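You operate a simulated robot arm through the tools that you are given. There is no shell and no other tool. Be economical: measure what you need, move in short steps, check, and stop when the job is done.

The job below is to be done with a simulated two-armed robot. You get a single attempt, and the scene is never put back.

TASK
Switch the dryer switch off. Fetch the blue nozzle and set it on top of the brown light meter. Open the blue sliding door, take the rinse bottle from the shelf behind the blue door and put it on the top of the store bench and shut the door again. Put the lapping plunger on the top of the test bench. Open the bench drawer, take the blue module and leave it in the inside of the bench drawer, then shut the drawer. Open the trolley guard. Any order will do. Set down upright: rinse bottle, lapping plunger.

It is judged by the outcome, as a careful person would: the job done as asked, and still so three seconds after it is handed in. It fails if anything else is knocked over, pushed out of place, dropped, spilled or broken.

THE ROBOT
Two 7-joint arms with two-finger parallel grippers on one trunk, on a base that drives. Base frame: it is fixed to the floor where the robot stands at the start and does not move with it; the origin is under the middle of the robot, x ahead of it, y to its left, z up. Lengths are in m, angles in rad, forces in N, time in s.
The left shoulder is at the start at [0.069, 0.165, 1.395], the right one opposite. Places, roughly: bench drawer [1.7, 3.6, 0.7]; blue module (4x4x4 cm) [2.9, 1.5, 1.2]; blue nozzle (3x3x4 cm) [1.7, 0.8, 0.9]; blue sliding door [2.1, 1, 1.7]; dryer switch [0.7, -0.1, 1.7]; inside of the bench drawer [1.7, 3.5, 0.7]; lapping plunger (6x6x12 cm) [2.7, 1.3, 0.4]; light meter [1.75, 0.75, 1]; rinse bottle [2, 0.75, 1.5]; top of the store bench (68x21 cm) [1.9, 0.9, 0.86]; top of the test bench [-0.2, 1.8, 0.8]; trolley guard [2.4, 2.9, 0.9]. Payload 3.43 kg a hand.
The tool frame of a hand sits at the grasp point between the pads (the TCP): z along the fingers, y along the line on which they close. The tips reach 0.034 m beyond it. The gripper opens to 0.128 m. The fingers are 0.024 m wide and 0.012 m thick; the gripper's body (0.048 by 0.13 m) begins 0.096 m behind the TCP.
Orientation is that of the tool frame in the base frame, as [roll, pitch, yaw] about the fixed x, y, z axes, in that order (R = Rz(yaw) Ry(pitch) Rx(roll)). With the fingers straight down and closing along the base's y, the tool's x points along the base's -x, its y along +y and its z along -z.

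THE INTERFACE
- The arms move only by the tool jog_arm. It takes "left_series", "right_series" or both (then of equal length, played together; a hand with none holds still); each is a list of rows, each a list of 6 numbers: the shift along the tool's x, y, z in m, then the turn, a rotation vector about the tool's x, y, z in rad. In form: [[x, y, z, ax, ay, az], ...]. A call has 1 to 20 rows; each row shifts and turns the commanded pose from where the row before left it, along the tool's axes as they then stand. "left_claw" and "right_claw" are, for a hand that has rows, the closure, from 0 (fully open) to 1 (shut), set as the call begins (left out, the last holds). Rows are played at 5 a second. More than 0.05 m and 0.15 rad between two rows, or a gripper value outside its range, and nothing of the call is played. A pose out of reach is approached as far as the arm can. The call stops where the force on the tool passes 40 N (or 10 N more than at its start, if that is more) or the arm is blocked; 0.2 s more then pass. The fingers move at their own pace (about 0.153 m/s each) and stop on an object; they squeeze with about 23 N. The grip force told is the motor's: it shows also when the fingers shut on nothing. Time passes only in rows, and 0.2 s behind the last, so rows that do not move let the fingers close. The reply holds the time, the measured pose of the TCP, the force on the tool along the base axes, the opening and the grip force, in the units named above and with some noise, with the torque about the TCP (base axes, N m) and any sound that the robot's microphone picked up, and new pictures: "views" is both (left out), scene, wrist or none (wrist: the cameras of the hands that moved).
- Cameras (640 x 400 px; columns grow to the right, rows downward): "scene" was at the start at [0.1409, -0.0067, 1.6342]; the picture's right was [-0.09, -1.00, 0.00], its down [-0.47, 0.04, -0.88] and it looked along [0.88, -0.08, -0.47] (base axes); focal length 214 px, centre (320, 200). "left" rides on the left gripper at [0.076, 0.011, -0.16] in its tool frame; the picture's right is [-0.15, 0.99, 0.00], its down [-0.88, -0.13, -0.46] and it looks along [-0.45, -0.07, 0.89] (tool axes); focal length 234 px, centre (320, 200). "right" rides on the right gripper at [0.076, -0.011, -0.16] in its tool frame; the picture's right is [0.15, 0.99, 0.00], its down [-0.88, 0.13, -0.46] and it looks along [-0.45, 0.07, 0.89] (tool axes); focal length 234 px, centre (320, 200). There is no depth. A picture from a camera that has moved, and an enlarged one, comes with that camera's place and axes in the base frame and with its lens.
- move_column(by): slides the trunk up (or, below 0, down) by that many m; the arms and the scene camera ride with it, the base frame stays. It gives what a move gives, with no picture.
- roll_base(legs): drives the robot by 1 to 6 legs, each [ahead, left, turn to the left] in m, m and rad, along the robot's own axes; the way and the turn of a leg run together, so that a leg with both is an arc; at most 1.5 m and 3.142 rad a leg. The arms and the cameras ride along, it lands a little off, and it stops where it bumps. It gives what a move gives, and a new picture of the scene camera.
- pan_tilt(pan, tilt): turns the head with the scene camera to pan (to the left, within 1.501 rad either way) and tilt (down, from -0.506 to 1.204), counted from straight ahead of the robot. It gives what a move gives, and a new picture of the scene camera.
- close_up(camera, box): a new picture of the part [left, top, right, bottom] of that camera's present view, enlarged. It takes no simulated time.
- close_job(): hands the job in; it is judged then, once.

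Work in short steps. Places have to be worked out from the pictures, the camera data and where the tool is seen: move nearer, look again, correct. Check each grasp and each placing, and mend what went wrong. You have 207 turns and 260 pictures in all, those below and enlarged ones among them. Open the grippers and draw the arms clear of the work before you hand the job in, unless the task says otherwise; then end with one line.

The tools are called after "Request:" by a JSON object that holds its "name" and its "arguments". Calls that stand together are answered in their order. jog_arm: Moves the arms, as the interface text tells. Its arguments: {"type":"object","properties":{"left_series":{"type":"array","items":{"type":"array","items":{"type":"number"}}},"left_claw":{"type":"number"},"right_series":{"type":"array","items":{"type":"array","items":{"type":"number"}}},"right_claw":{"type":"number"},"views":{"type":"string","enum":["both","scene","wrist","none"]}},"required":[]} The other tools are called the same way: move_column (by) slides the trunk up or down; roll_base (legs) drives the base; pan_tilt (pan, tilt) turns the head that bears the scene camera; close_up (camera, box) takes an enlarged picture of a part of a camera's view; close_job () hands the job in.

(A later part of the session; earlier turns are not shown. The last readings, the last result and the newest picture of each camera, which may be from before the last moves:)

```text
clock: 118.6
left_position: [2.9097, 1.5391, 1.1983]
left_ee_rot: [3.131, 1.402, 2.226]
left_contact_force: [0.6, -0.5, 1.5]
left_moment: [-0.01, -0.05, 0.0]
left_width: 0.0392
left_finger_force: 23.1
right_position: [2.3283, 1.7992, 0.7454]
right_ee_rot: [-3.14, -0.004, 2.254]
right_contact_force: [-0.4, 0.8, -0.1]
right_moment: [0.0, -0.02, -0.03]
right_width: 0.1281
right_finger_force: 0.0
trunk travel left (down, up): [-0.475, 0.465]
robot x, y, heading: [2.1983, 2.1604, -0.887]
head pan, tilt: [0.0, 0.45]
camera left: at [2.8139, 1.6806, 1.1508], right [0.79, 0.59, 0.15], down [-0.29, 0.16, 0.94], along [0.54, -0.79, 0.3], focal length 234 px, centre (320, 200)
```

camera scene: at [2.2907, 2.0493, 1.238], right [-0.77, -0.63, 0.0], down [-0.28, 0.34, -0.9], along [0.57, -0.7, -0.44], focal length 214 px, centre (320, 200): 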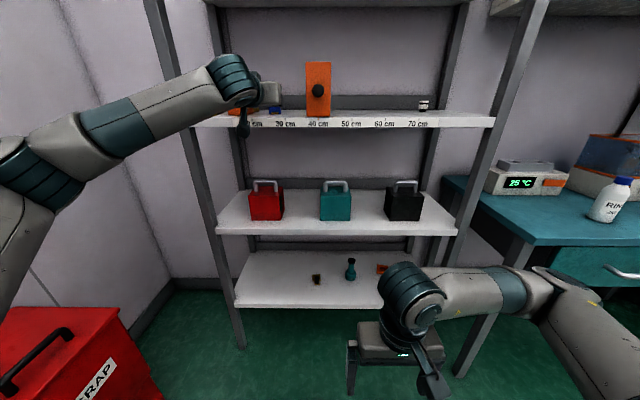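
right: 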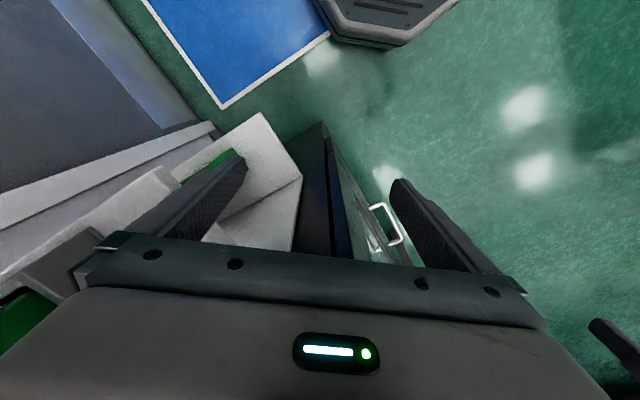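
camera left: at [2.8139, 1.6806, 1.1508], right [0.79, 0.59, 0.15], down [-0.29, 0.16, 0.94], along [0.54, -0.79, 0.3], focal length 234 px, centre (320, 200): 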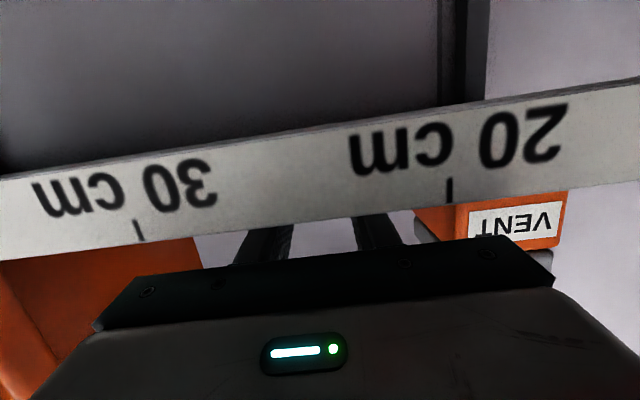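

Gripped at 39 mm. Lift 5 cm, then pull straight back out of the rack.

Request:
{"name": "jog_arm", "arguments": {"left_series": [[-0.025, 0, 0, 0, 0, 0], [-0.025, 0, 0, 0, 0, 0], [0, 0, -0.045, 0, 0, 0], [0, 0, -0.045, 0, 0, 0], [0, 0, -0.045, 0, 0, 0], [0, 0, -0.045, 0, 0, 0], [0, 0, -0.045, 0, 0, 0], [0, 0, -0.045, 0, 0, 0]], "views": "both"}}

```text
clock: 120.4
left_position: [2.7506, 1.7467, 1.2932]
left_ee_rot: [3.136, 1.404, 2.228]
left_contact_force: [-0.1, -0.2, -0.3]
left_moment: [0.03, 0.04, 0.02]
left_width: 0.0389
left_finger_force: 23.0
right_position: [2.3269, 1.8008, 0.7453]
right_ee_rot: [-3.139, -0.005, 2.253]
right_contact_force: [-1.2, -0.3, 0.2]
right_moment: [-0.02, -0.01, 0.0]
right_width: 0.1277
right_finger_force: 0.1
trunk travel left (down, up): [-0.475, 0.465]
robot x, y, heading: [2.2008, 2.1581, -0.888]
head pan, tilt: [0.0, 0.45]
camera scene: at [2.2895, 2.0517, 1.2384], right [-0.77, -0.63, 0.0], down [-0.27, 0.34, -0.9], along [0.57, -0.7, -0.43], focal length 214 px, centre (320, 200)
camera left: at [2.6547, 1.8879, 1.2452], right [0.79, 0.59, 0.15], down [-0.29, 0.16, 0.94], along [0.54, -0.79, 0.3], focal length 234 px, centre (320, 200)
```

scene: 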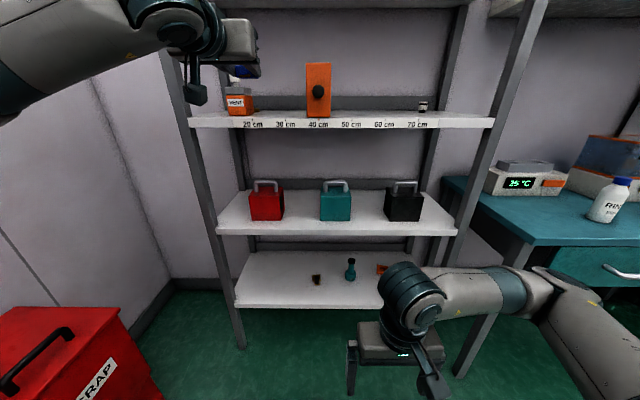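
left: 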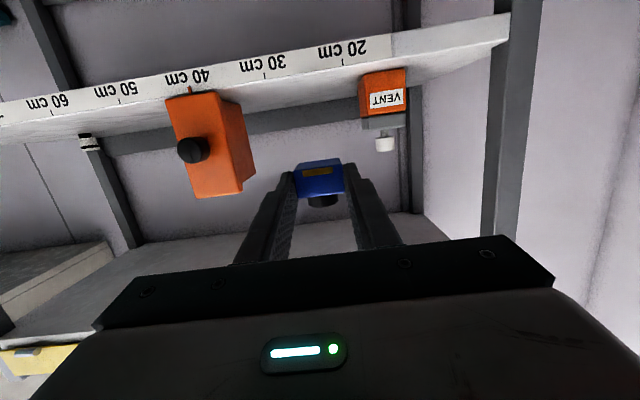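

Module in hand. Back off and look left toward the trolley and the bench with the drawer.

Request:
{"name": "roll_base", "arguments": {"legs": [[-0.4, 0, 0]]}}

Request:
{"name": "move_column", "arguments": {"by": 0.3}}

Request:
{"name": "pan_tilt", "arguments": {"pan": 1.45, "tilt": 0.4}}

```text
clock: 122.9
left_position: [2.5019, 2.05, 1.2932]
left_ee_rot: [3.132, 1.404, 2.226]
left_contact_force: [0.3, -0.3, -0.5]
left_moment: [0.06, 0.01, 0.03]
left_width: 0.0391
left_finger_force: 22.8
right_position: [2.0769, 2.1039, 0.7457]
right_ee_rot: [-3.141, -0.004, 2.252]
right_contact_force: [0.2, -0.6, -0.4]
right_moment: [-0.01, -0.01, 0.02]
right_width: 0.1281
right_finger_force: 0.1
trunk travel left (down, up): [-0.475, 0.465]
robot x, y, heading: [1.9506, 2.4631, -0.885]
head pan, tilt: [0.0, 0.45]
camera scene: at [2.0409, 2.3562, 1.2382], right [-0.78, -0.63, 0.0], down [-0.27, 0.34, -0.9], along [0.57, -0.7, -0.43], focal length 214 px, centre (320, 200)
```

scene: 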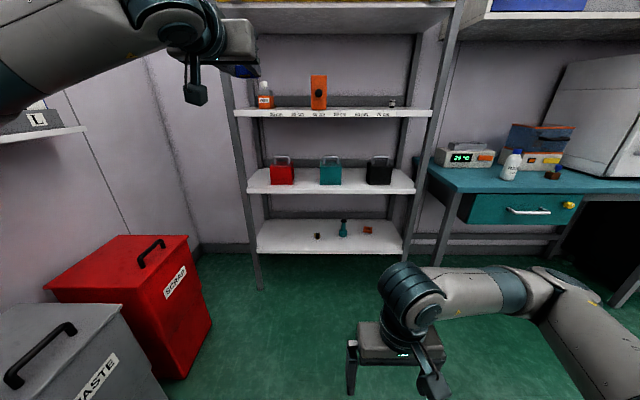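

```text
clock: 125.9
left_position: [2.5023, 2.0489, 1.5933]
left_ee_rot: [3.133, 1.403, 2.227]
left_contact_force: [0.0, -0.9, -1.0]
left_moment: [0.0, 0.01, -0.02]
left_width: 0.0391
left_finger_force: 22.5
right_position: [2.0789, 2.104, 1.0447]
right_ee_rot: [-3.14, -0.003, 2.252]
right_contact_force: [0.4, -0.1, -0.1]
right_moment: [-0.03, 0.01, 0.0]
right_width: 0.1279
right_finger_force: 0.1
trunk travel left (down, up): [-0.775, 0.165]
robot x, y, heading: [1.9558, 2.4666, -0.884]
head pan, tilt: [0.0, 0.45]
```

```text
clock: 127.4
left_position: [2.5024, 2.0497, 1.5923]
left_ee_rot: [3.134, 1.402, 2.227]
left_contact_force: [-0.2, -0.6, -1.5]
left_moment: [-0.01, 0.02, -0.03]
left_width: 0.0391
left_finger_force: 22.5
right_position: [2.0779, 2.1044, 1.0457]
right_ee_rot: [-3.141, -0.002, 2.252]
right_contact_force: [-0.2, 0.5, -0.6]
right_moment: [-0.01, -0.02, 0.0]
right_width: 0.128
right_finger_force: 0.1
trunk travel left (down, up): [-0.775, 0.165]
robot x, y, heading: [1.9499, 2.4673, -0.891]
head pan, tilt: [1.45, 0.4]
camera scene: at [2.0617, 2.4762, 1.5428], right [0.53, -0.85, 0.0], down [-0.33, -0.21, -0.92], along [0.78, 0.49, -0.39], focal length 214 px, centre (320, 200)
```

scene: 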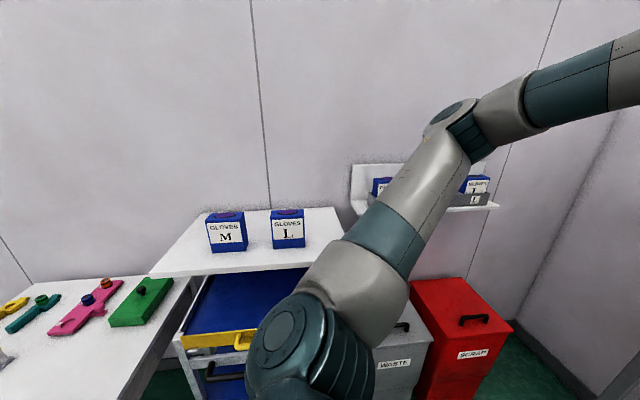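

Guard (yellow bar on the trolley) and the drawer bench are against the end wall. I back off diagonally and turn to face the end wall (heading ≈0.685).

Request:
{"name": "roll_base", "arguments": {"legs": [[-0.5, -0.45, 0], [0, 0, 1.573]]}}

Request:
{"name": "pan_tilt", "arguments": {"pan": 0.15, "tilt": 0.4}}

```text
clock: 134.9
left_position: [1.7073, 3.1198, 1.5926]
left_ee_rot: [3.13, 1.405, -2.467]
left_contact_force: [-1.6, 0.2, -0.8]
left_moment: [-0.03, 0.02, 0.01]
left_width: 0.0388
left_finger_force: 22.4
right_position: [1.6601, 2.6944, 1.0466]
right_ee_rot: [-3.139, -0.004, -2.444]
right_contact_force: [-0.9, 0.0, -0.3]
right_moment: [-0.01, 0.03, 0.03]
right_width: 0.1278
right_finger_force: 0.0
trunk travel left (down, up): [-0.775, 0.165]
robot x, y, heading: [1.2978, 2.5619, 0.703]
head pan, tilt: [1.45, 0.4]
camera scene: at [1.289, 2.6699, 1.5429], right [0.84, 0.55, 0.0], down [0.21, -0.33, -0.92], along [-0.51, 0.77, -0.39], focal length 214 px, centre (320, 200)
```

scene: 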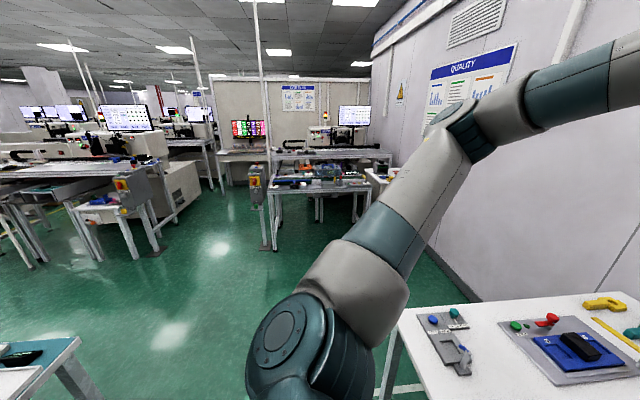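

```text
clock: 136.4
left_position: [1.7067, 3.1197, 1.593]
left_ee_rot: [3.133, 1.404, -2.467]
left_contact_force: [-0.3, -0.5, -0.5]
left_moment: [-0.01, 0.01, 0.02]
left_width: 0.0391
left_finger_force: 22.9
right_position: [1.6595, 2.6951, 1.0451]
right_ee_rot: [-3.139, -0.004, -2.443]
right_contact_force: [0.3, -0.9, 0.9]
right_moment: [0.0, 0.01, 0.01]
right_width: 0.1277
right_finger_force: 0.1
trunk travel left (down, up): [-0.775, 0.165]
robot x, y, heading: [1.2991, 2.5608, 0.706]
head pan, tilt: [0.15, 0.4]
camera scene: at [1.4007, 2.6623, 1.5428], right [0.75, -0.66, 0.0], down [-0.26, -0.29, -0.92], along [0.61, 0.69, -0.39], focal length 214 px, centre (320, 200)
```

scene: 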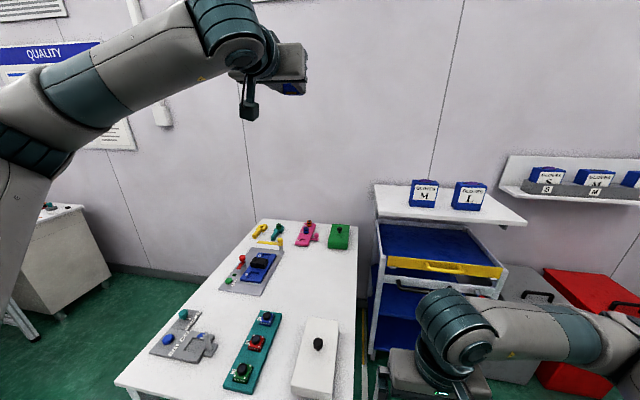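

The tray table spans (wall frame) u 3.05–4.1, w 1.13–1.83; the drawer likely fronts its far (+w) side. I strafe left to look from there.

Request:
{"name": "roll_base", "arguments": {"legs": [[0, 1.4, -0.02]]}}

Request:
{"name": "pan_tilt", "arguments": {"pan": -0.8, "tilt": 0.4}}

```text
clock: 143.5
left_position: [0.8, 4.2055, 1.5925]
left_ee_rot: [3.13, 1.404, -2.479]
left_contact_force: [-0.2, 0.0, -1.1]
left_moment: [-0.01, 0.02, -0.03]
left_width: 0.0389
left_finger_force: 23.3
right_position: [0.7482, 3.7818, 1.044]
right_ee_rot: [-3.139, -0.003, -2.454]
right_contact_force: [0.2, 0.3, 0.1]
right_moment: [-0.01, 0.01, -0.01]
right_width: 0.1279
right_finger_force: 0.1
trunk travel left (down, up): [-0.775, 0.165]
robot x, y, heading: [0.3888, 3.6531, 0.691]
head pan, tilt: [0.15, 0.4]
camera scene: at [0.4891, 3.7521, 1.5428], right [0.75, -0.67, 0.0], down [-0.26, -0.29, -0.92], along [0.61, 0.69, -0.39], focal length 214 px, centre (320, 200)
```

scene: 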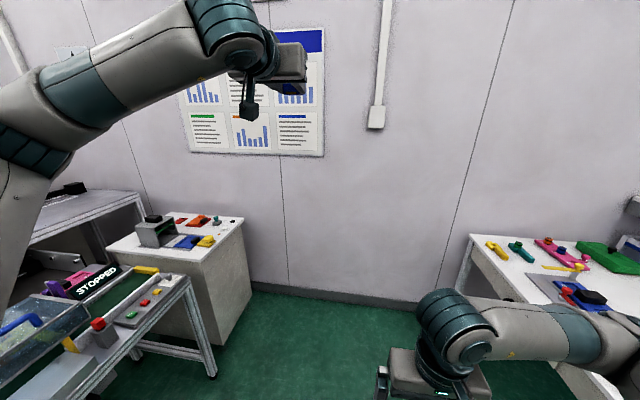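

```text
clock: 144.7
left_position: [0.8001, 4.2071, 1.592]
left_ee_rot: [3.134, 1.404, -2.477]
left_contact_force: [0.5, 0.0, -0.6]
left_moment: [-0.01, -0.01, -0.03]
left_width: 0.0392
left_finger_force: 22.4
right_position: [0.7466, 3.7816, 1.0457]
right_ee_rot: [-3.139, -0.003, -2.453]
right_contact_force: [-0.1, 0.0, -0.5]
right_moment: [0.02, 0.01, -0.03]
right_width: 0.1282
right_finger_force: 0.1
trunk travel left (down, up): [-0.775, 0.165]
robot x, y, heading: [0.3898, 3.6517, 0.692]
head pan, tilt: [-0.799, 0.4]
camera scene: at [0.5192, 3.6735, 1.5428], right [-0.11, -0.99, 0.0], down [-0.39, 0.04, -0.92], along [0.92, -0.1, -0.39], focal length 214 px, centre (320, 200)
```

scene: 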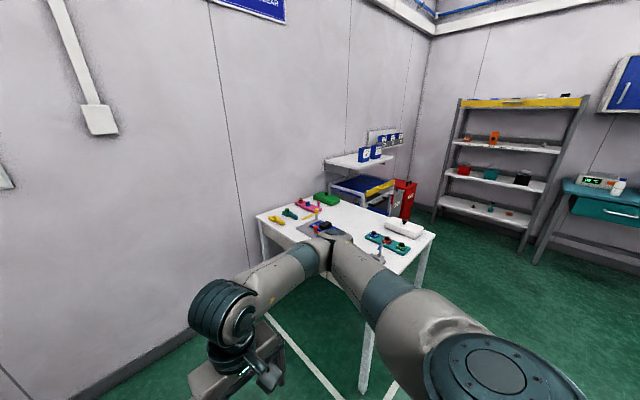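

Request:
{"name": "close_up", "arguments": {"camera": "scene", "box": [220, 140, 460, 290]}}

```text
2.67 times, centred on (340, 215) of scene
camera zoom: at [0.5192, 3.6735, 1.5428], right [-0.11, -0.99, 0.0], down [-0.39, 0.04, -0.92], along [0.92, -0.1, -0.39], focal length 572 px, centre (267, 160)
```

zoom: 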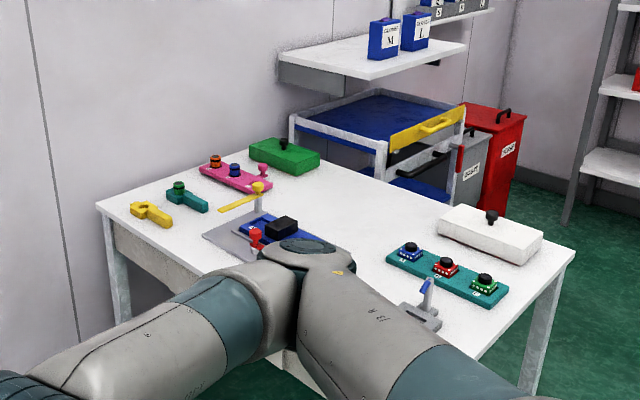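

The drawer seems to be on this +w side. Turn to heading -0.885 here, then strafe left in front of it.

Request:
{"name": "roll_base", "arguments": {"legs": [[-0.05, 0.1, 0], [0, 0, -1.577], [0, 0.9, 0]]}}

Request:
{"name": "pan_tilt", "arguments": {"pan": 0.0, "tilt": 0.5}}

```text
clock: 154.1
left_position: [1.5371, 3.8674, 1.5914]
left_ee_rot: [3.131, 1.404, 2.235]
left_contact_force: [-0.5, -0.6, -0.1]
left_moment: [0.02, -0.02, -0.02]
left_width: 0.039
left_finger_force: 23.2
right_position: [1.1132, 3.9174, 1.0462]
right_ee_rot: [-3.14, -0.003, 2.261]
right_contact_force: [0.0, 0.1, 0.6]
right_moment: [0.05, -0.01, 0.01]
right_width: 0.1279
right_finger_force: 0.1
trunk travel left (down, up): [-0.775, 0.165]
robot x, y, heading: [0.981, 4.277, -0.875]
head pan, tilt: [-0.799, 0.4]
camera scene: at [1.0045, 4.1466, 1.5428], right [-0.99, 0.1, 0.0], down [0.04, 0.39, -0.92], along [-0.1, -0.92, -0.39], focal length 214 px, centre (320, 200)
```

scene: 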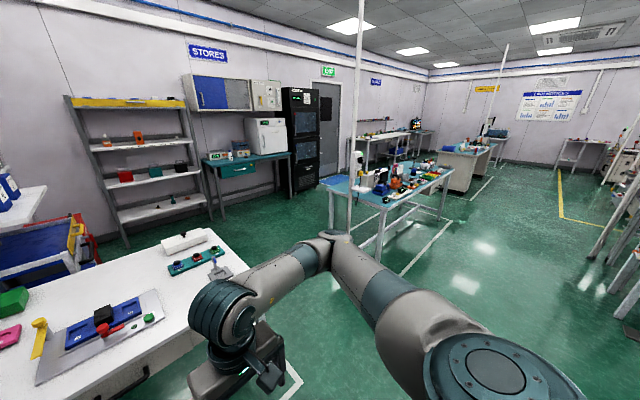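

```text
clock: 155.3
left_position: [1.5367, 3.8671, 1.5925]
left_ee_rot: [3.129, 1.404, 2.238]
left_contact_force: [-0.1, 0.3, -1.2]
left_moment: [0.01, 0.01, 0.01]
left_width: 0.039
left_finger_force: 22.8
right_position: [1.1123, 3.9175, 1.0449]
right_ee_rot: [-3.139, -0.003, 2.262]
right_contact_force: [-0.1, 0.3, 0.4]
right_moment: [0.02, 0.03, 0.02]
right_width: 0.1283
right_finger_force: 0.1
trunk travel left (down, up): [-0.775, 0.165]
robot x, y, heading: [0.9845, 4.2826, -0.876]
head pan, tilt: [0.0, 0.499]
camera scene: at [1.0726, 4.1691, 1.5337], right [-0.77, -0.64, 0.0], down [-0.31, 0.37, -0.88], along [0.56, -0.67, -0.48], focal length 214 px, centre (320, 200)
```

scene: 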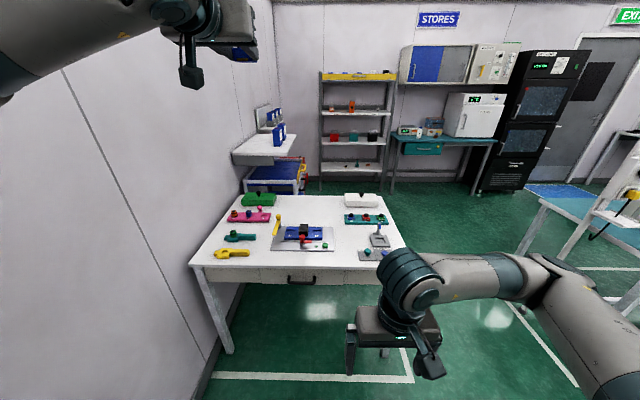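

Request:
{"name": "close_up", "arguments": {"camera": "scene", "box": [180, 190, 420, 340]}}

```text
2.67 times, centred on (300, 265) of scene
camera zoom: at [1.0726, 4.1691, 1.5337], right [-0.77, -0.64, 0.0], down [-0.31, 0.37, -0.88], along [0.56, -0.67, -0.48], focal length 572 px, centre (373, 27)
```

zoom: 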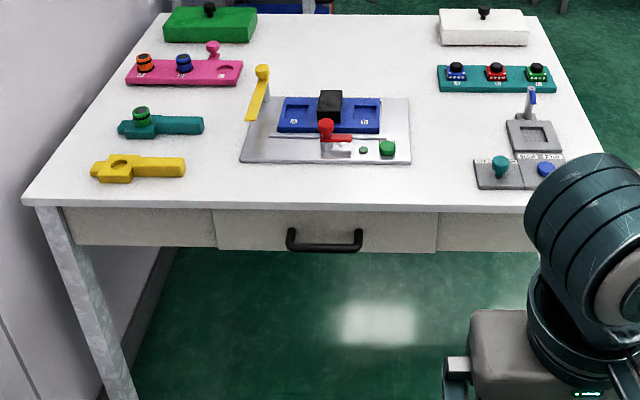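

The drawer (black horizontal handle) is ≈[1.59,3.695,0.72]. I centre on it, lower the trunk 0.3, and turn the right hand to point forward.

Request:
{"name": "roll_base", "arguments": {"legs": [[0, 0.1, -0.01]]}}

Request:
{"name": "move_column", "arguments": {"by": -0.3}}

Request:
{"name": "jog_arm", "arguments": {"right_series": [[-0.04, 0, -0.02, 0, 0, 0], [-0.04, 0, -0.02, 0, 0, 0], [-0.04, 0, -0.02, 0, 0, 0], [0, 0, 0, 0, -0.143, 0], [0, 0, 0, 0, -0.143, 0], [0, 0, 0, 0, -0.143, 0], [0, 0, 0, 0, -0.143, 0], [0, 0, 0, 0, -0.143, 0], [0, 0, 0, 0, -0.143, 0], [0, 0, 0, 0, -0.143, 0], [0, 0, 0, 0, -0.143, 0], [0, 0, 0, 0, -0.143, 0], [0, 0, 0, 0, -0.143, 0], [0, 0, 0, 0, -0.141, 0]], "views": "scene"}}

```text
clock: 156.4
left_position: [1.6077, 3.9233, 1.5922]
left_ee_rot: [3.122, 1.402, 2.219]
left_contact_force: [-0.6, 0.1, -0.9]
left_moment: [0.04, 0.01, -0.02]
left_width: 0.039
left_finger_force: 22.6
right_position: [1.1832, 3.9776, 1.046]
right_ee_rot: [-3.139, -0.003, 2.253]
right_contact_force: [-0.9, 0.2, -0.3]
right_moment: [-0.01, -0.02, -0.03]
right_width: 0.1279
right_finger_force: 0.0
trunk travel left (down, up): [-0.775, 0.165]
robot x, y, heading: [1.0563, 4.3395, -0.887]
head pan, tilt: [0.0, 0.499]
camera scene: at [1.1459, 4.2296, 1.5337], right [-0.77, -0.63, 0.0], down [-0.3, 0.37, -0.88], along [0.56, -0.68, -0.48], focal length 214 px, centre (320, 200)
```

scene: 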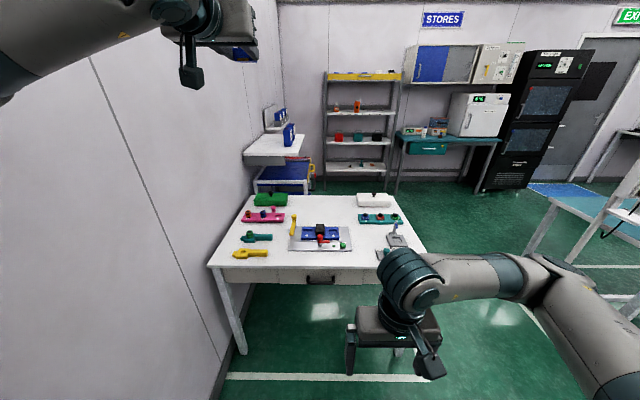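

```text
clock: 159.4
left_position: [1.6095, 3.9249, 1.2927]
left_ee_rot: [3.129, 1.404, 2.226]
left_contact_force: [-0.4, 0.1, -1.5]
left_moment: [0.01, 0.01, 0.01]
left_width: 0.0392
left_finger_force: 22.6
right_position: [1.1845, 3.9792, 0.7458]
right_ee_rot: [-3.139, -0.004, 2.255]
right_contact_force: [0.4, -0.8, -0.1]
right_moment: [0.0, 0.01, -0.01]
right_width: 0.128
right_finger_force: 0.0
trunk travel left (down, up): [-0.475, 0.465]
robot x, y, heading: [1.0595, 4.3409, -0.881]
head pan, tilt: [0.0, 0.499]
```

```text
clock: 162.4
left_position: [1.6106, 3.9264, 1.2922]
left_ee_rot: [-3.141, 1.404, 2.236]
left_contact_force: [0.9, 0.3, -0.2]
left_moment: [0.01, 0.05, -0.06]
left_width: 0.039
left_finger_force: 23.1
right_position: [1.3834, 3.8387, 0.8342]
right_ee_rot: [-2.87, 1.553, 2.519]
right_contact_force: [0.6, 0.3, 0.6]
right_moment: [-0.02, 0.03, -0.04]
right_width: 0.1282
right_finger_force: 0.1
right hand out of reach, approached as far as the arm can: row 7, 8, 9, 10, 11, 13, 14
trunk travel left (down, up): [-0.475, 0.465]
robot x, y, heading: [1.0578, 4.3398, -0.882]
head pan, tilt: [0.0, 0.499]
camera scene: at [1.1487, 4.2323, 1.2337], right [-0.77, -0.63, 0.0], down [-0.3, 0.37, -0.88], along [0.56, -0.68, -0.48], focal length 214 px, centre (320, 200)
```

scene: 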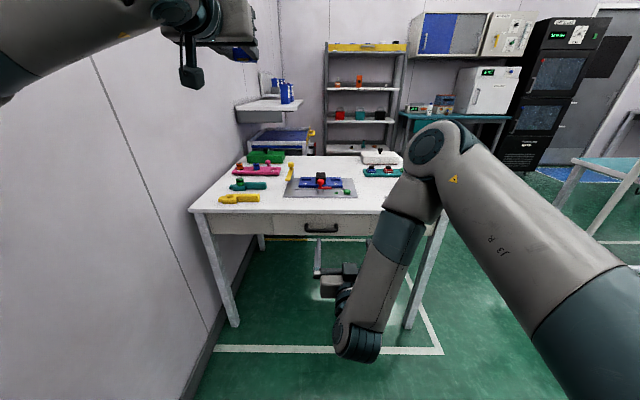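

Right hand now points forward. Handle triangulates to [1.596,3.690,0.718]. I roll the gripper 90° so it closes vertically.

Request:
{"name": "jog_arm", "arguments": {"right_series": [[0, 0, 0, 0, 0, 0.143], [0, 0, 0, 0, 0, 0.143], [0, 0, 0, 0, 0, 0.143], [0, 0, 0, 0, 0, 0.143], [0, 0, 0, 0, 0, 0.143], [0, 0, 0, 0, 0, 0.143], [0, 0, 0, 0, 0, 0.143], [0, 0, 0, 0, 0, 0.143], [0, 0, 0, 0, 0, 0.143], [0, 0, 0, 0, 0, 0.143], [0, 0, 0, 0, 0, 0.141]], "right_claw": 0.3, "views": "both"}}

```text
clock: 164.8
left_position: [1.6078, 3.9253, 1.2917]
left_ee_rot: [3.129, 1.403, 2.225]
left_contact_force: [-0.7, 0.0, -0.5]
left_moment: [0.07, 0.0, -0.03]
left_width: 0.0392
left_finger_force: 23.1
right_position: [1.3859, 3.8386, 0.8363]
right_ee_rot: [1.58, 0.0, 0.683]
right_contact_force: [-0.8, 0.7, 0.2]
right_moment: [0.0, -0.01, -0.01]
right_width: 0.0897
right_finger_force: 0.0
right hand out of reach, approached as far as the arm can: row 1
trunk travel left (down, up): [-0.475, 0.465]
robot x, y, heading: [1.0577, 4.3399, -0.88]
head pan, tilt: [0.0, 0.499]
camera scene: at [1.1474, 4.231, 1.2337], right [-0.77, -0.63, 0.0], down [-0.3, 0.37, -0.88], along [0.56, -0.68, -0.48], focal length 214 px, centre (320, 200)
camera right: at [1.3446, 4.0098, 0.8272], right [0.12, 0.09, 0.99], down [-0.97, -0.2, 0.14], along [0.21, -0.98, 0.06], focal length 234 px, centre (320, 200)
```

scene: 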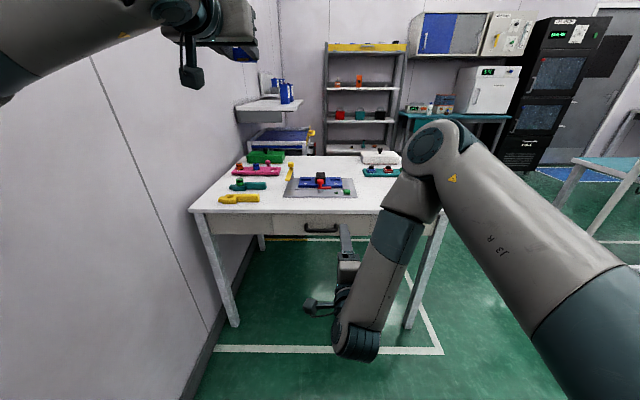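
right: 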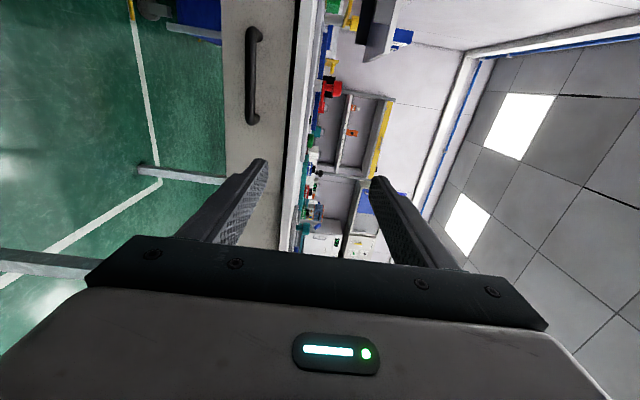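

Move: left 0.069, down 0.118, forward 0.12, then check.

Request:
{"name": "jog_arm", "arguments": {"right_series": [[0.0173, -0.0295, 0.03, 0, 0, 0], [0.0173, -0.0295, 0.03, 0, 0, 0], [0.0173, -0.0295, 0.03, 0, 0, 0], [0.0173, -0.0295, 0.03, 0, 0, 0]], "views": "both"}}

```text
clock: 165.8
left_position: [1.609, 3.9236, 1.292]
left_ee_rot: [3.134, 1.403, 2.23]
left_contact_force: [1.1, 0.1, -1.4]
left_moment: [0.02, 0.01, -0.01]
left_width: 0.0388
left_finger_force: 22.9
right_position: [1.5357, 3.8211, 0.7437]
right_ee_rot: [1.581, 0.003, 0.673]
right_contact_force: [0.3, 0.2, -0.4]
right_moment: [-0.01, 0.02, -0.04]
right_width: 0.0898
right_finger_force: 0.0
right hand out of reach, approached as far as the arm can: row 1, 2, 3, 4
trunk travel left (down, up): [-0.475, 0.465]
robot x, y, heading: [1.0552, 4.3446, -0.885]
head pan, tilt: [0.0, 0.499]
camera scene: at [1.1481, 4.2308, 1.2337], right [-0.77, -0.63, 0.0], down [-0.3, 0.37, -0.88], along [0.56, -0.68, -0.48], focal length 214 px, centre (320, 200)
camera right: at [1.4953, 3.9929, 0.7344], right [0.12, 0.09, 0.99], down [-0.97, -0.19, 0.14], along [0.2, -0.98, 0.06], focal length 234 px, centre (320, 200)
```

scene: 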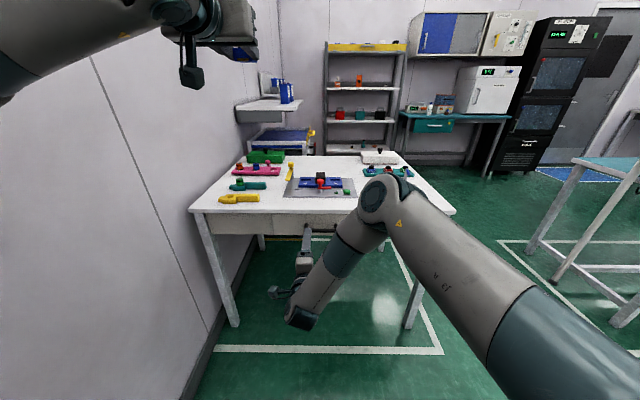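
right: 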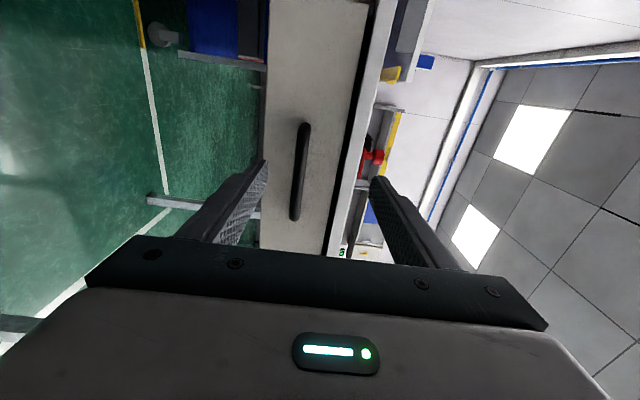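

Trunk down 27 mm for height; then shift right 3.6 cm and go forward.

Request:
{"name": "move_column", "arguments": {"by": -0.027}}

Request:
{"name": "jog_arm", "arguments": {"right_series": [[-0.018, 0, 0.02, 0, 0, 0], [-0.018, 0, 0.03, 0, 0, 0], [0, 0, 0.03, 0, 0, 0]], "views": "wrist"}}

```text
clock: 166.5
left_position: [1.6087, 3.9259, 1.2653]
left_ee_rot: [3.129, 1.404, 2.226]
left_contact_force: [-0.1, -0.2, -0.3]
left_moment: [0.0, 0.03, 0.01]
left_width: 0.0391
left_finger_force: 23.3
right_position: [1.5344, 3.8221, 0.7182]
right_ee_rot: [1.582, 0.002, 0.673]
right_contact_force: [-0.2, -0.4, -0.5]
right_moment: [-0.01, 0.04, -0.01]
right_width: 0.0897
right_finger_force: 0.0
trunk travel left (down, up): [-0.448, 0.492]
robot x, y, heading: [1.0556, 4.341, -0.885]
head pan, tilt: [0.0, 0.499]
```

```text
clock: 167.3
left_position: [1.6087, 3.9249, 1.2652]
left_ee_rot: [3.131, 1.404, 2.228]
left_contact_force: [0.0, 0.3, -0.5]
left_moment: [0.01, 0.0, 0.03]
left_width: 0.0389
left_finger_force: 23.2
right_position: [1.5747, 3.7648, 0.7416]
right_ee_rot: [1.588, 0.004, 0.664]
right_contact_force: [0.3, -0.3, 0.1]
right_moment: [-0.01, -0.01, -0.02]
right_width: 0.0896
right_finger_force: 0.0
right hand out of reach, approached as far as the arm can: row 1, 2, 3
trunk travel left (down, up): [-0.448, 0.492]
robot x, y, heading: [1.0555, 4.3369, -0.886]
head pan, tilt: [0.0, 0.499]
camera right: at [1.5364, 3.9368, 0.7342], right [0.13, 0.08, 0.99], down [-0.97, -0.19, 0.14], along [0.2, -0.98, 0.05], focal length 234 px, centre (320, 200)
```

right: 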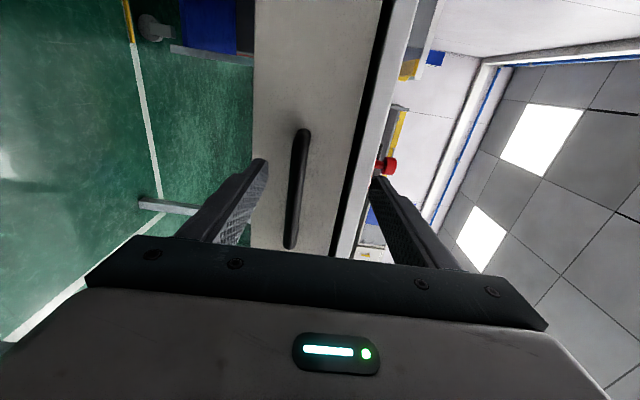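

The arm's at a limit low down; lower the trunk another 0.15 and raise the hand relative to it.

Request:
{"name": "jog_arm", "arguments": {"right_series": [[0, 0.035, -0.02, 0, 0, 0], [0, 0.04, 0, 0, 0, 0], [0, 0.04, 0, 0, 0, 0]], "views": "none"}}

Request:
{"name": "move_column", "arguments": {"by": -0.14}}

Request:
{"name": "jog_arm", "arguments": {"right_series": [[-0.015, 0, 0.01, 0, 0, 0], [-0.015, 0, 0.01, 0, 0, 0]], "views": "wrist"}}

```text
clock: 168.1
left_position: [1.6087, 3.9249, 1.2656]
left_ee_rot: [3.128, 1.403, 2.223]
left_contact_force: [-0.7, -0.1, -0.2]
left_moment: [0.03, 0.04, 0.01]
left_width: 0.0392
left_finger_force: 23.0
right_position: [1.562, 3.7793, 0.8584]
right_ee_rot: [1.582, 0.003, 0.674]
right_contact_force: [0.0, 0.9, -0.3]
right_moment: [0.0, 0.01, 0.0]
right_width: 0.0897
right_finger_force: 0.0
trunk travel left (down, up): [-0.448, 0.492]
robot x, y, heading: [1.0559, 4.3414, -0.887]
head pan, tilt: [0.0, 0.499]
```

```text
clock: 169.8
left_position: [1.6082, 3.9244, 1.125]
left_ee_rot: [3.13, 1.403, 2.226]
left_contact_force: [-0.2, -0.2, -0.8]
left_moment: [0.01, -0.01, -0.01]
left_width: 0.0392
left_finger_force: 23.1
right_position: [1.5621, 3.7797, 0.7166]
right_ee_rot: [1.583, 0.002, 0.673]
right_contact_force: [-0.6, -0.7, -0.5]
right_moment: [-0.01, 0.0, 0.0]
right_width: 0.0892
right_finger_force: 0.1
trunk travel left (down, up): [-0.308, 0.632]
robot x, y, heading: [1.0571, 4.3446, -0.884]
head pan, tilt: [0.0, 0.499]
```

```text
clock: 170.4
left_position: [1.6089, 3.9244, 1.124]
left_ee_rot: [3.131, 1.404, 2.228]
left_contact_force: [-1.1, -0.2, -0.7]
left_moment: [0.03, 0.0, 0.03]
left_width: 0.0391
left_finger_force: 23.2
right_position: [1.5525, 3.7458, 0.7176]
right_ee_rot: [1.582, 0.004, 0.673]
right_contact_force: [0.3, 0.0, 0.3]
right_moment: [0.0, -0.04, 0.02]
right_width: 0.0899
right_finger_force: 0.1
trunk travel left (down, up): [-0.308, 0.632]
robot x, y, heading: [1.0566, 4.3419, -0.886]
head pan, tilt: [0.0, 0.499]
camera right: at [1.5132, 3.9178, 0.7085], right [0.12, 0.08, 0.99], down [-0.97, -0.19, 0.14], along [0.2, -0.98, 0.06], focal length 234 px, centre (320, 200)
```

right: 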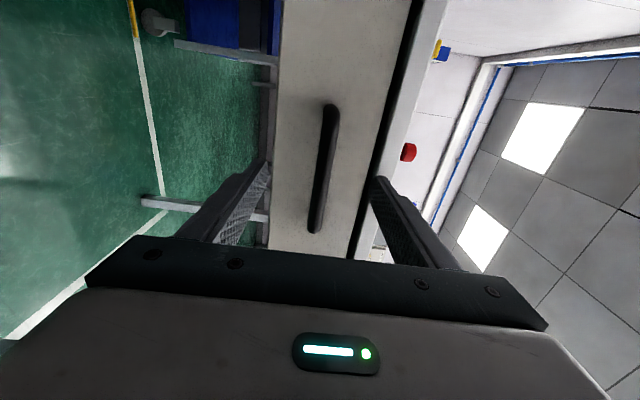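

Aligned; forward 5.5 cm then close on the bar.

Request:
{"name": "jog_arm", "arguments": {"right_series": [[0, 0, 0.02, 0, 0, 0], [0, 0, 0.02, 0, 0, 0], [0, 0, 0.015, 0, 0, 0]], "views": "none"}}

Request:
{"name": "jog_arm", "arguments": {"right_series": [[0, 0, 0, 0, 0, 0], [0, 0, 0, 0, 0, 0], [0, 0, 0, 0, 0, 0], [0, 0, 0, 0, 0, 0]], "right_claw": 1, "views": "wrist"}}

```text
clock: 171.2
left_position: [1.6097, 3.9246, 1.1253]
left_ee_rot: [3.13, 1.403, 2.228]
left_contact_force: [-0.1, 0.6, 0.6]
left_moment: [0.02, 0.0, 0.0]
left_width: 0.0392
left_finger_force: 22.9
right_position: [1.5864, 3.7028, 0.7155]
right_ee_rot: [1.582, 0.002, 0.673]
right_contact_force: [0.2, -0.6, 0.0]
right_moment: [0.03, 0.01, 0.0]
right_width: 0.0896
right_finger_force: 0.0
trunk travel left (down, up): [-0.308, 0.632]
robot x, y, heading: [1.057, 4.3429, -0.886]
head pan, tilt: [0.0, 0.499]
```

```text
clock: 172.2
left_position: [1.6084, 3.9261, 1.127]
left_ee_rot: [3.131, 1.404, 2.225]
left_contact_force: [0.1, -0.4, 0.5]
left_moment: [0.03, 0.03, -0.01]
left_width: 0.0393
left_finger_force: 22.7
right_position: [1.5869, 3.7038, 0.7201]
right_ee_rot: [1.575, 0.003, 0.674]
right_contact_force: [2.6, -0.1, 17.0]
right_moment: [0.08, -0.18, -0.28]
right_width: 0.0158
right_finger_force: 45.1
trunk travel left (down, up): [-0.308, 0.632]
robot x, y, heading: [1.0586, 4.34, -0.884]
head pan, tilt: [0.0, 0.499]
camera right: at [1.5465, 3.8753, 0.7102], right [0.12, 0.09, 0.99], down [-0.97, -0.19, 0.13], along [0.2, -0.98, 0.06], focal length 234 px, centre (320, 200)
```

right: 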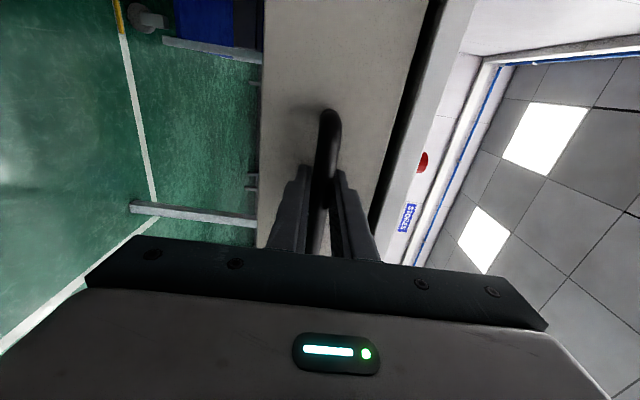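

Gripped. Pull: first 5 cm with the arm, then the base.

Request:
{"name": "jog_arm", "arguments": {"right_series": [[0, 0.004, -0.02, 0, 0, 0], [0, 0, -0.03, 0, 0, 0]], "views": "none"}}

Request:
{"name": "roll_base", "arguments": {"legs": [[-0.17, 0, 0]]}}

```text
clock: 172.8
left_position: [1.6083, 3.9232, 1.125]
left_ee_rot: [3.131, 1.403, 2.226]
left_contact_force: [0.6, -0.1, -0.9]
left_moment: [-0.01, -0.03, 0.0]
left_width: 0.0394
left_finger_force: 22.8
right_position: [1.5558, 3.7431, 0.7193]
right_ee_rot: [1.585, 0.003, 0.676]
right_contact_force: [-0.4, 1.3, 4.5]
right_moment: [0.39, -0.09, -0.26]
right_width: 0.0155
right_finger_force: 44.7
trunk travel left (down, up): [-0.308, 0.632]
robot x, y, heading: [1.0571, 4.3385, -0.887]
head pan, tilt: [0.0, 0.499]
```

```text
clock: 174.2
left_position: [1.5035, 4.0551, 1.1238]
left_ee_rot: [3.14, 1.404, 2.235]
left_contact_force: [-0.4, -0.5, -0.7]
left_moment: [-0.01, 0.02, 0.0]
left_width: 0.0391
left_finger_force: 23.0
right_position: [1.4517, 3.874, 0.7196]
right_ee_rot: [1.585, 0.004, 0.676]
right_contact_force: [12.8, 11.1, -7.8]
right_moment: [0.3, -0.27, 0.73]
right_width: 0.0157
right_finger_force: 45.0
trunk travel left (down, up): [-0.308, 0.632]
robot x, y, heading: [0.9481, 4.4722, -0.888]
head pan, tilt: [0.0, 0.499]
camera scene: at [1.0423, 4.3617, 1.0666], right [-0.77, -0.63, 0.0], down [-0.3, 0.37, -0.88], along [0.56, -0.68, -0.48], focal length 214 px, centre (320, 200)
```

scene: 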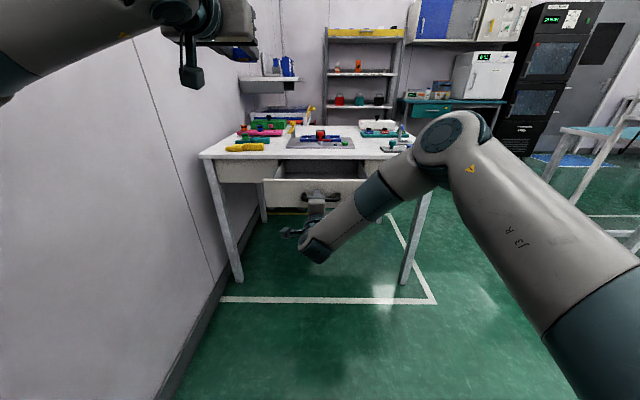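

Drawer is open ~0.22 m. Keeping hold of it, I pitch the left gripper (with module) down and look into the drawer.

Request:
{"name": "jog_arm", "arguments": {"left_series": [[0, 0, 0, 0, 0.145, 0], [0, 0, 0, 0, 0.145, 0], [0, 0, 0, 0, 0.145, 0], [0, 0, 0, 0, 0.145, 0], [0, 0, 0, 0, 0.145, 0], [0, 0, 0, 0, 0.145, 0], [0, 0, 0, 0, 0.145, 0]], "views": "both"}}

Request:
{"name": "close_up", "arguments": {"camera": "scene", "box": [220, 110, 420, 235]}}

```text
clock: 175.8
left_position: [1.5023, 4.0549, 1.1249]
left_ee_rot: [3.14, 0.386, 2.235]
left_contact_force: [0.5, 0.7, -0.9]
left_moment: [-0.01, 0.03, 0.0]
left_width: 0.0391
left_finger_force: 22.9
right_position: [1.4505, 3.8736, 0.7193]
right_ee_rot: [1.586, 0.003, 0.679]
right_contact_force: [2.8, 1.7, -3.1]
right_moment: [0.3, -0.4, 1.24]
right_width: 0.0157
right_finger_force: 44.7
trunk travel left (down, up): [-0.308, 0.632]
robot x, y, heading: [0.9478, 4.4716, -0.886]
head pan, tilt: [0.0, 0.499]
camera scene: at [1.0414, 4.361, 1.0666], right [-0.77, -0.63, 0.0], down [-0.3, 0.37, -0.88], along [0.56, -0.68, -0.48], focal length 214 px, centre (320, 200)
camera left: at [1.4316, 4.1651, 1.2445], right [0.86, 0.5, 0.06], down [0.29, -0.59, 0.75], along [0.41, -0.63, -0.66], focal length 234 px, centre (320, 200)
```

scene: 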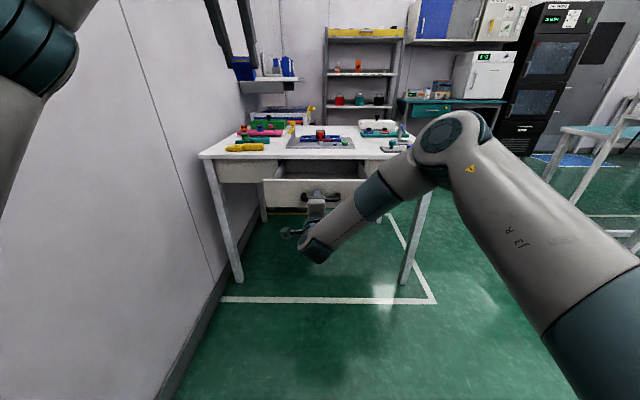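
left: 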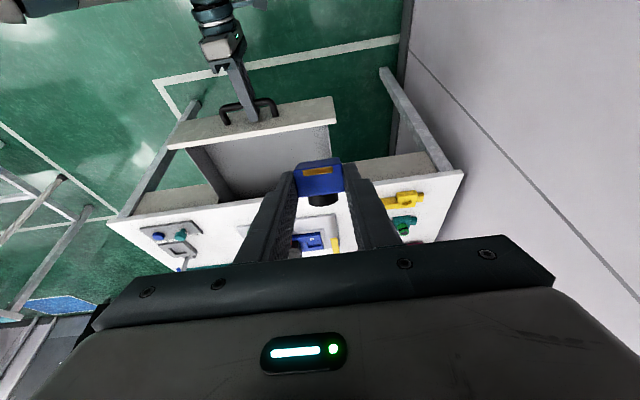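

```text
3.20 times, centred on (320, 172) of scene
camera zoom: at [1.0414, 4.361, 1.0666], right [-0.77, -0.63, 0.0], down [-0.3, 0.37, -0.88], along [0.56, -0.68, -0.48], focal length 686 px, centre (320, 288)
```

zoom: 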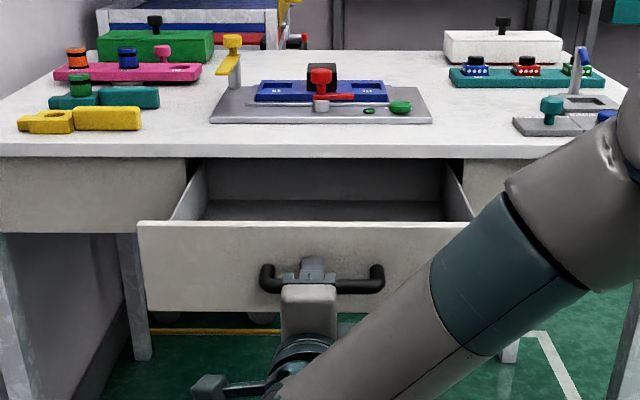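

Drawer interior is visible: centre ≈[1.56,3.77], front wall w≈2.03, table edge ≈1.85. Move the left hand over it.

Request:
{"name": "jog_arm", "arguments": {"left_series": [[-0.0291, -0.0187, 0.0272, 0, 0, 0], [-0.0291, -0.0187, 0.0272, 0, 0, 0], [-0.0291, -0.0187, 0.0272, 0, 0, 0], [-0.0291, -0.0187, 0.0272, 0, 0, 0], [-0.0291, -0.0187, 0.0272, 0, 0, 0], [-0.0291, -0.0187, 0.0272, 0, 0, 0], [-0.0291, -0.0187, 0.0272, 0, 0, 0], [0.0155, 0, 0.0383, 0, 0, 0], [0.0155, 0, 0.0383, 0, 0, 0], [0.0155, 0, 0.0383, 0, 0, 0]], "views": "both"}}

```text
clock: 178.1
left_position: [1.5308, 3.9017, 0.8704]
left_ee_rot: [3.14, 0.389, 2.237]
left_contact_force: [0.9, -0.6, -1.2]
left_moment: [-0.01, -0.02, -0.01]
left_width: 0.0394
left_finger_force: 22.7
left hand out of reach, approached as far as the arm can: row 3, 4, 5, 6, 7
right_position: [1.4492, 3.8738, 0.7199]
right_ee_rot: [1.585, 0.004, 0.677]
right_contact_force: [5.4, 3.1, -4.4]
right_moment: [-0.08, -0.32, -0.08]
right_width: 0.0156
right_finger_force: 44.7
trunk travel left (down, up): [-0.308, 0.632]
robot x, y, heading: [0.9495, 4.4706, -0.886]
head pan, tilt: [0.0, 0.499]
camera scene: at [1.0416, 4.3609, 1.0667], right [-0.77, -0.63, 0.0], down [-0.3, 0.37, -0.88], along [0.56, -0.68, -0.48], focal length 214 px, centre (320, 200)
camera left: at [1.4597, 4.012, 0.9894], right [0.86, 0.51, 0.06], down [0.29, -0.59, 0.76], along [0.41, -0.63, -0.65], focal length 234 px, centre (320, 200)
```

scene: 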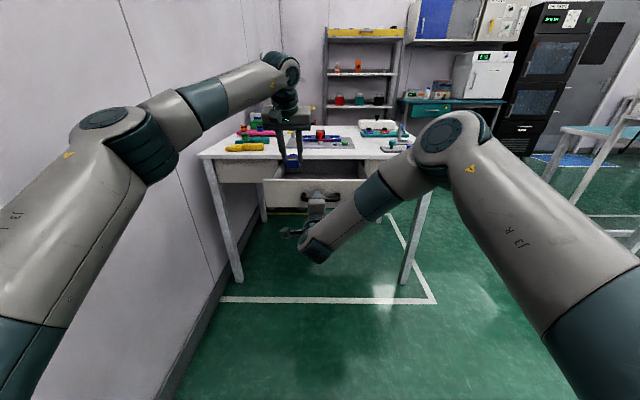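
left: 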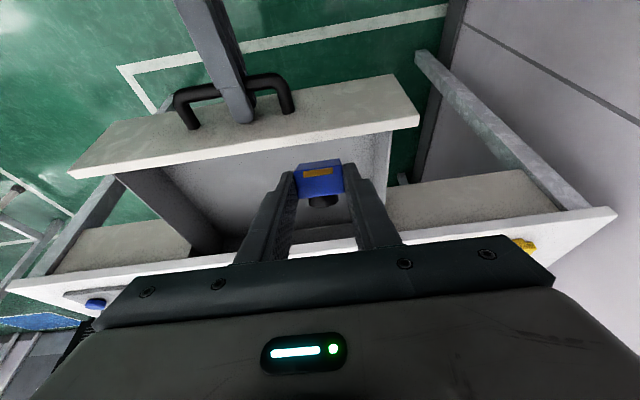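

Left reach ends 12 cm short. I release the drawer handle, pull the right arm back 16 cm, then drive 13 cm forward.

Request:
{"name": "jog_arm", "arguments": {"right_series": [[0, 0, 0, 0, 0, 0], [0, 0, 0, 0, 0, 0], [0, 0, -0.04, 0, 0, 0], [0, 0, -0.04, 0, 0, 0], [0, 0, -0.04, 0, 0, 0], [0, 0, -0.04, 0, 0, 0], [0, 0, -0.02, 0, 0, 0]], "right_claw": 0.3, "views": "scene"}}

```text
clock: 179.7
left_position: [1.5306, 3.9031, 0.8712]
left_ee_rot: [3.14, 0.39, 2.237]
left_contact_force: [0.7, -0.1, 0.1]
left_moment: [0.0, 0.02, -0.01]
left_width: 0.0391
left_finger_force: 23.0
right_position: [1.3373, 4.0155, 0.7236]
right_ee_rot: [1.583, 0.002, 0.678]
right_contact_force: [0.1, -0.2, -0.6]
right_moment: [0.0, 0.0, 0.03]
right_width: 0.0898
right_finger_force: 0.0
trunk travel left (down, up): [-0.308, 0.632]
robot x, y, heading: [0.9465, 4.4708, -0.886]
head pan, tilt: [0.0, 0.499]
camera scene: at [1.0412, 4.3622, 1.0668], right [-0.77, -0.63, 0.0], down [-0.3, 0.37, -0.88], along [0.56, -0.68, -0.48], focal length 214 px, centre (320, 200)
```

scene: 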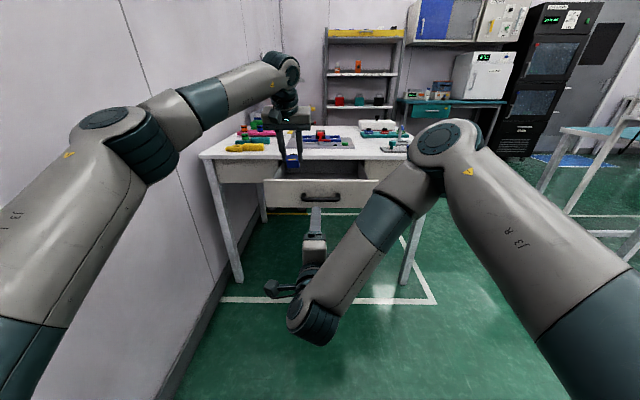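

Request:
{"name": "roll_base", "arguments": {"legs": [[0.125, -0.04, 0]]}}

Request:
{"name": "close_up", "arguments": {"camera": "left", "box": [0, 0, 640, 400]}}

```text
clock: 180.9
left_position: [1.5772, 3.7795, 0.8693]
left_ee_rot: [3.141, 0.386, 2.237]
left_contact_force: [-0.1, -0.5, -0.8]
left_moment: [0.03, 0.04, 0.03]
left_width: 0.0391
left_finger_force: 22.9
right_position: [1.3831, 3.892, 0.7215]
right_ee_rot: [1.585, 0.002, 0.675]
right_contact_force: [0.5, -0.9, -0.3]
right_moment: [0.0, 0.01, 0.03]
right_width: 0.0898
right_finger_force: 0.0
trunk travel left (down, up): [-0.308, 0.632]
robot x, y, heading: [0.9981, 4.35, -0.885]
head pan, tilt: [0.0, 0.499]
camera scene: at [1.0885, 4.2384, 1.0665], right [-0.77, -0.63, 0.0], down [-0.3, 0.37, -0.88], along [0.55, -0.68, -0.48], focal length 214 px, centre (320, 200)
```

scene: 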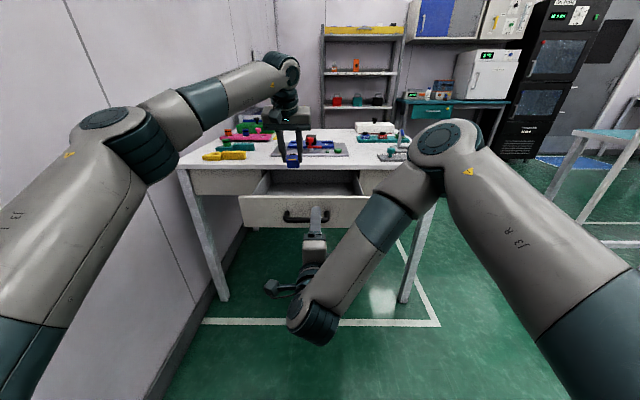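

```text
1.00 times, centred on (320, 200) of left (not enlarged: the box is as wide or as high as the picture)
camera zoom: at [1.5062, 3.8889, 0.9892], right [0.86, 0.5, 0.06], down [0.29, -0.59, 0.75], along [0.41, -0.63, -0.65], focal length 234 px, centre (320, 200)
```

zoom: 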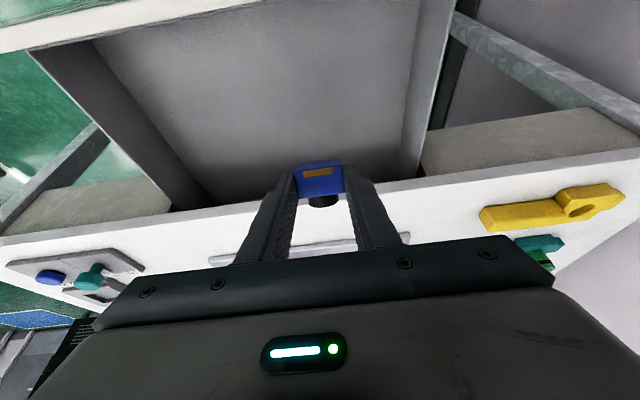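

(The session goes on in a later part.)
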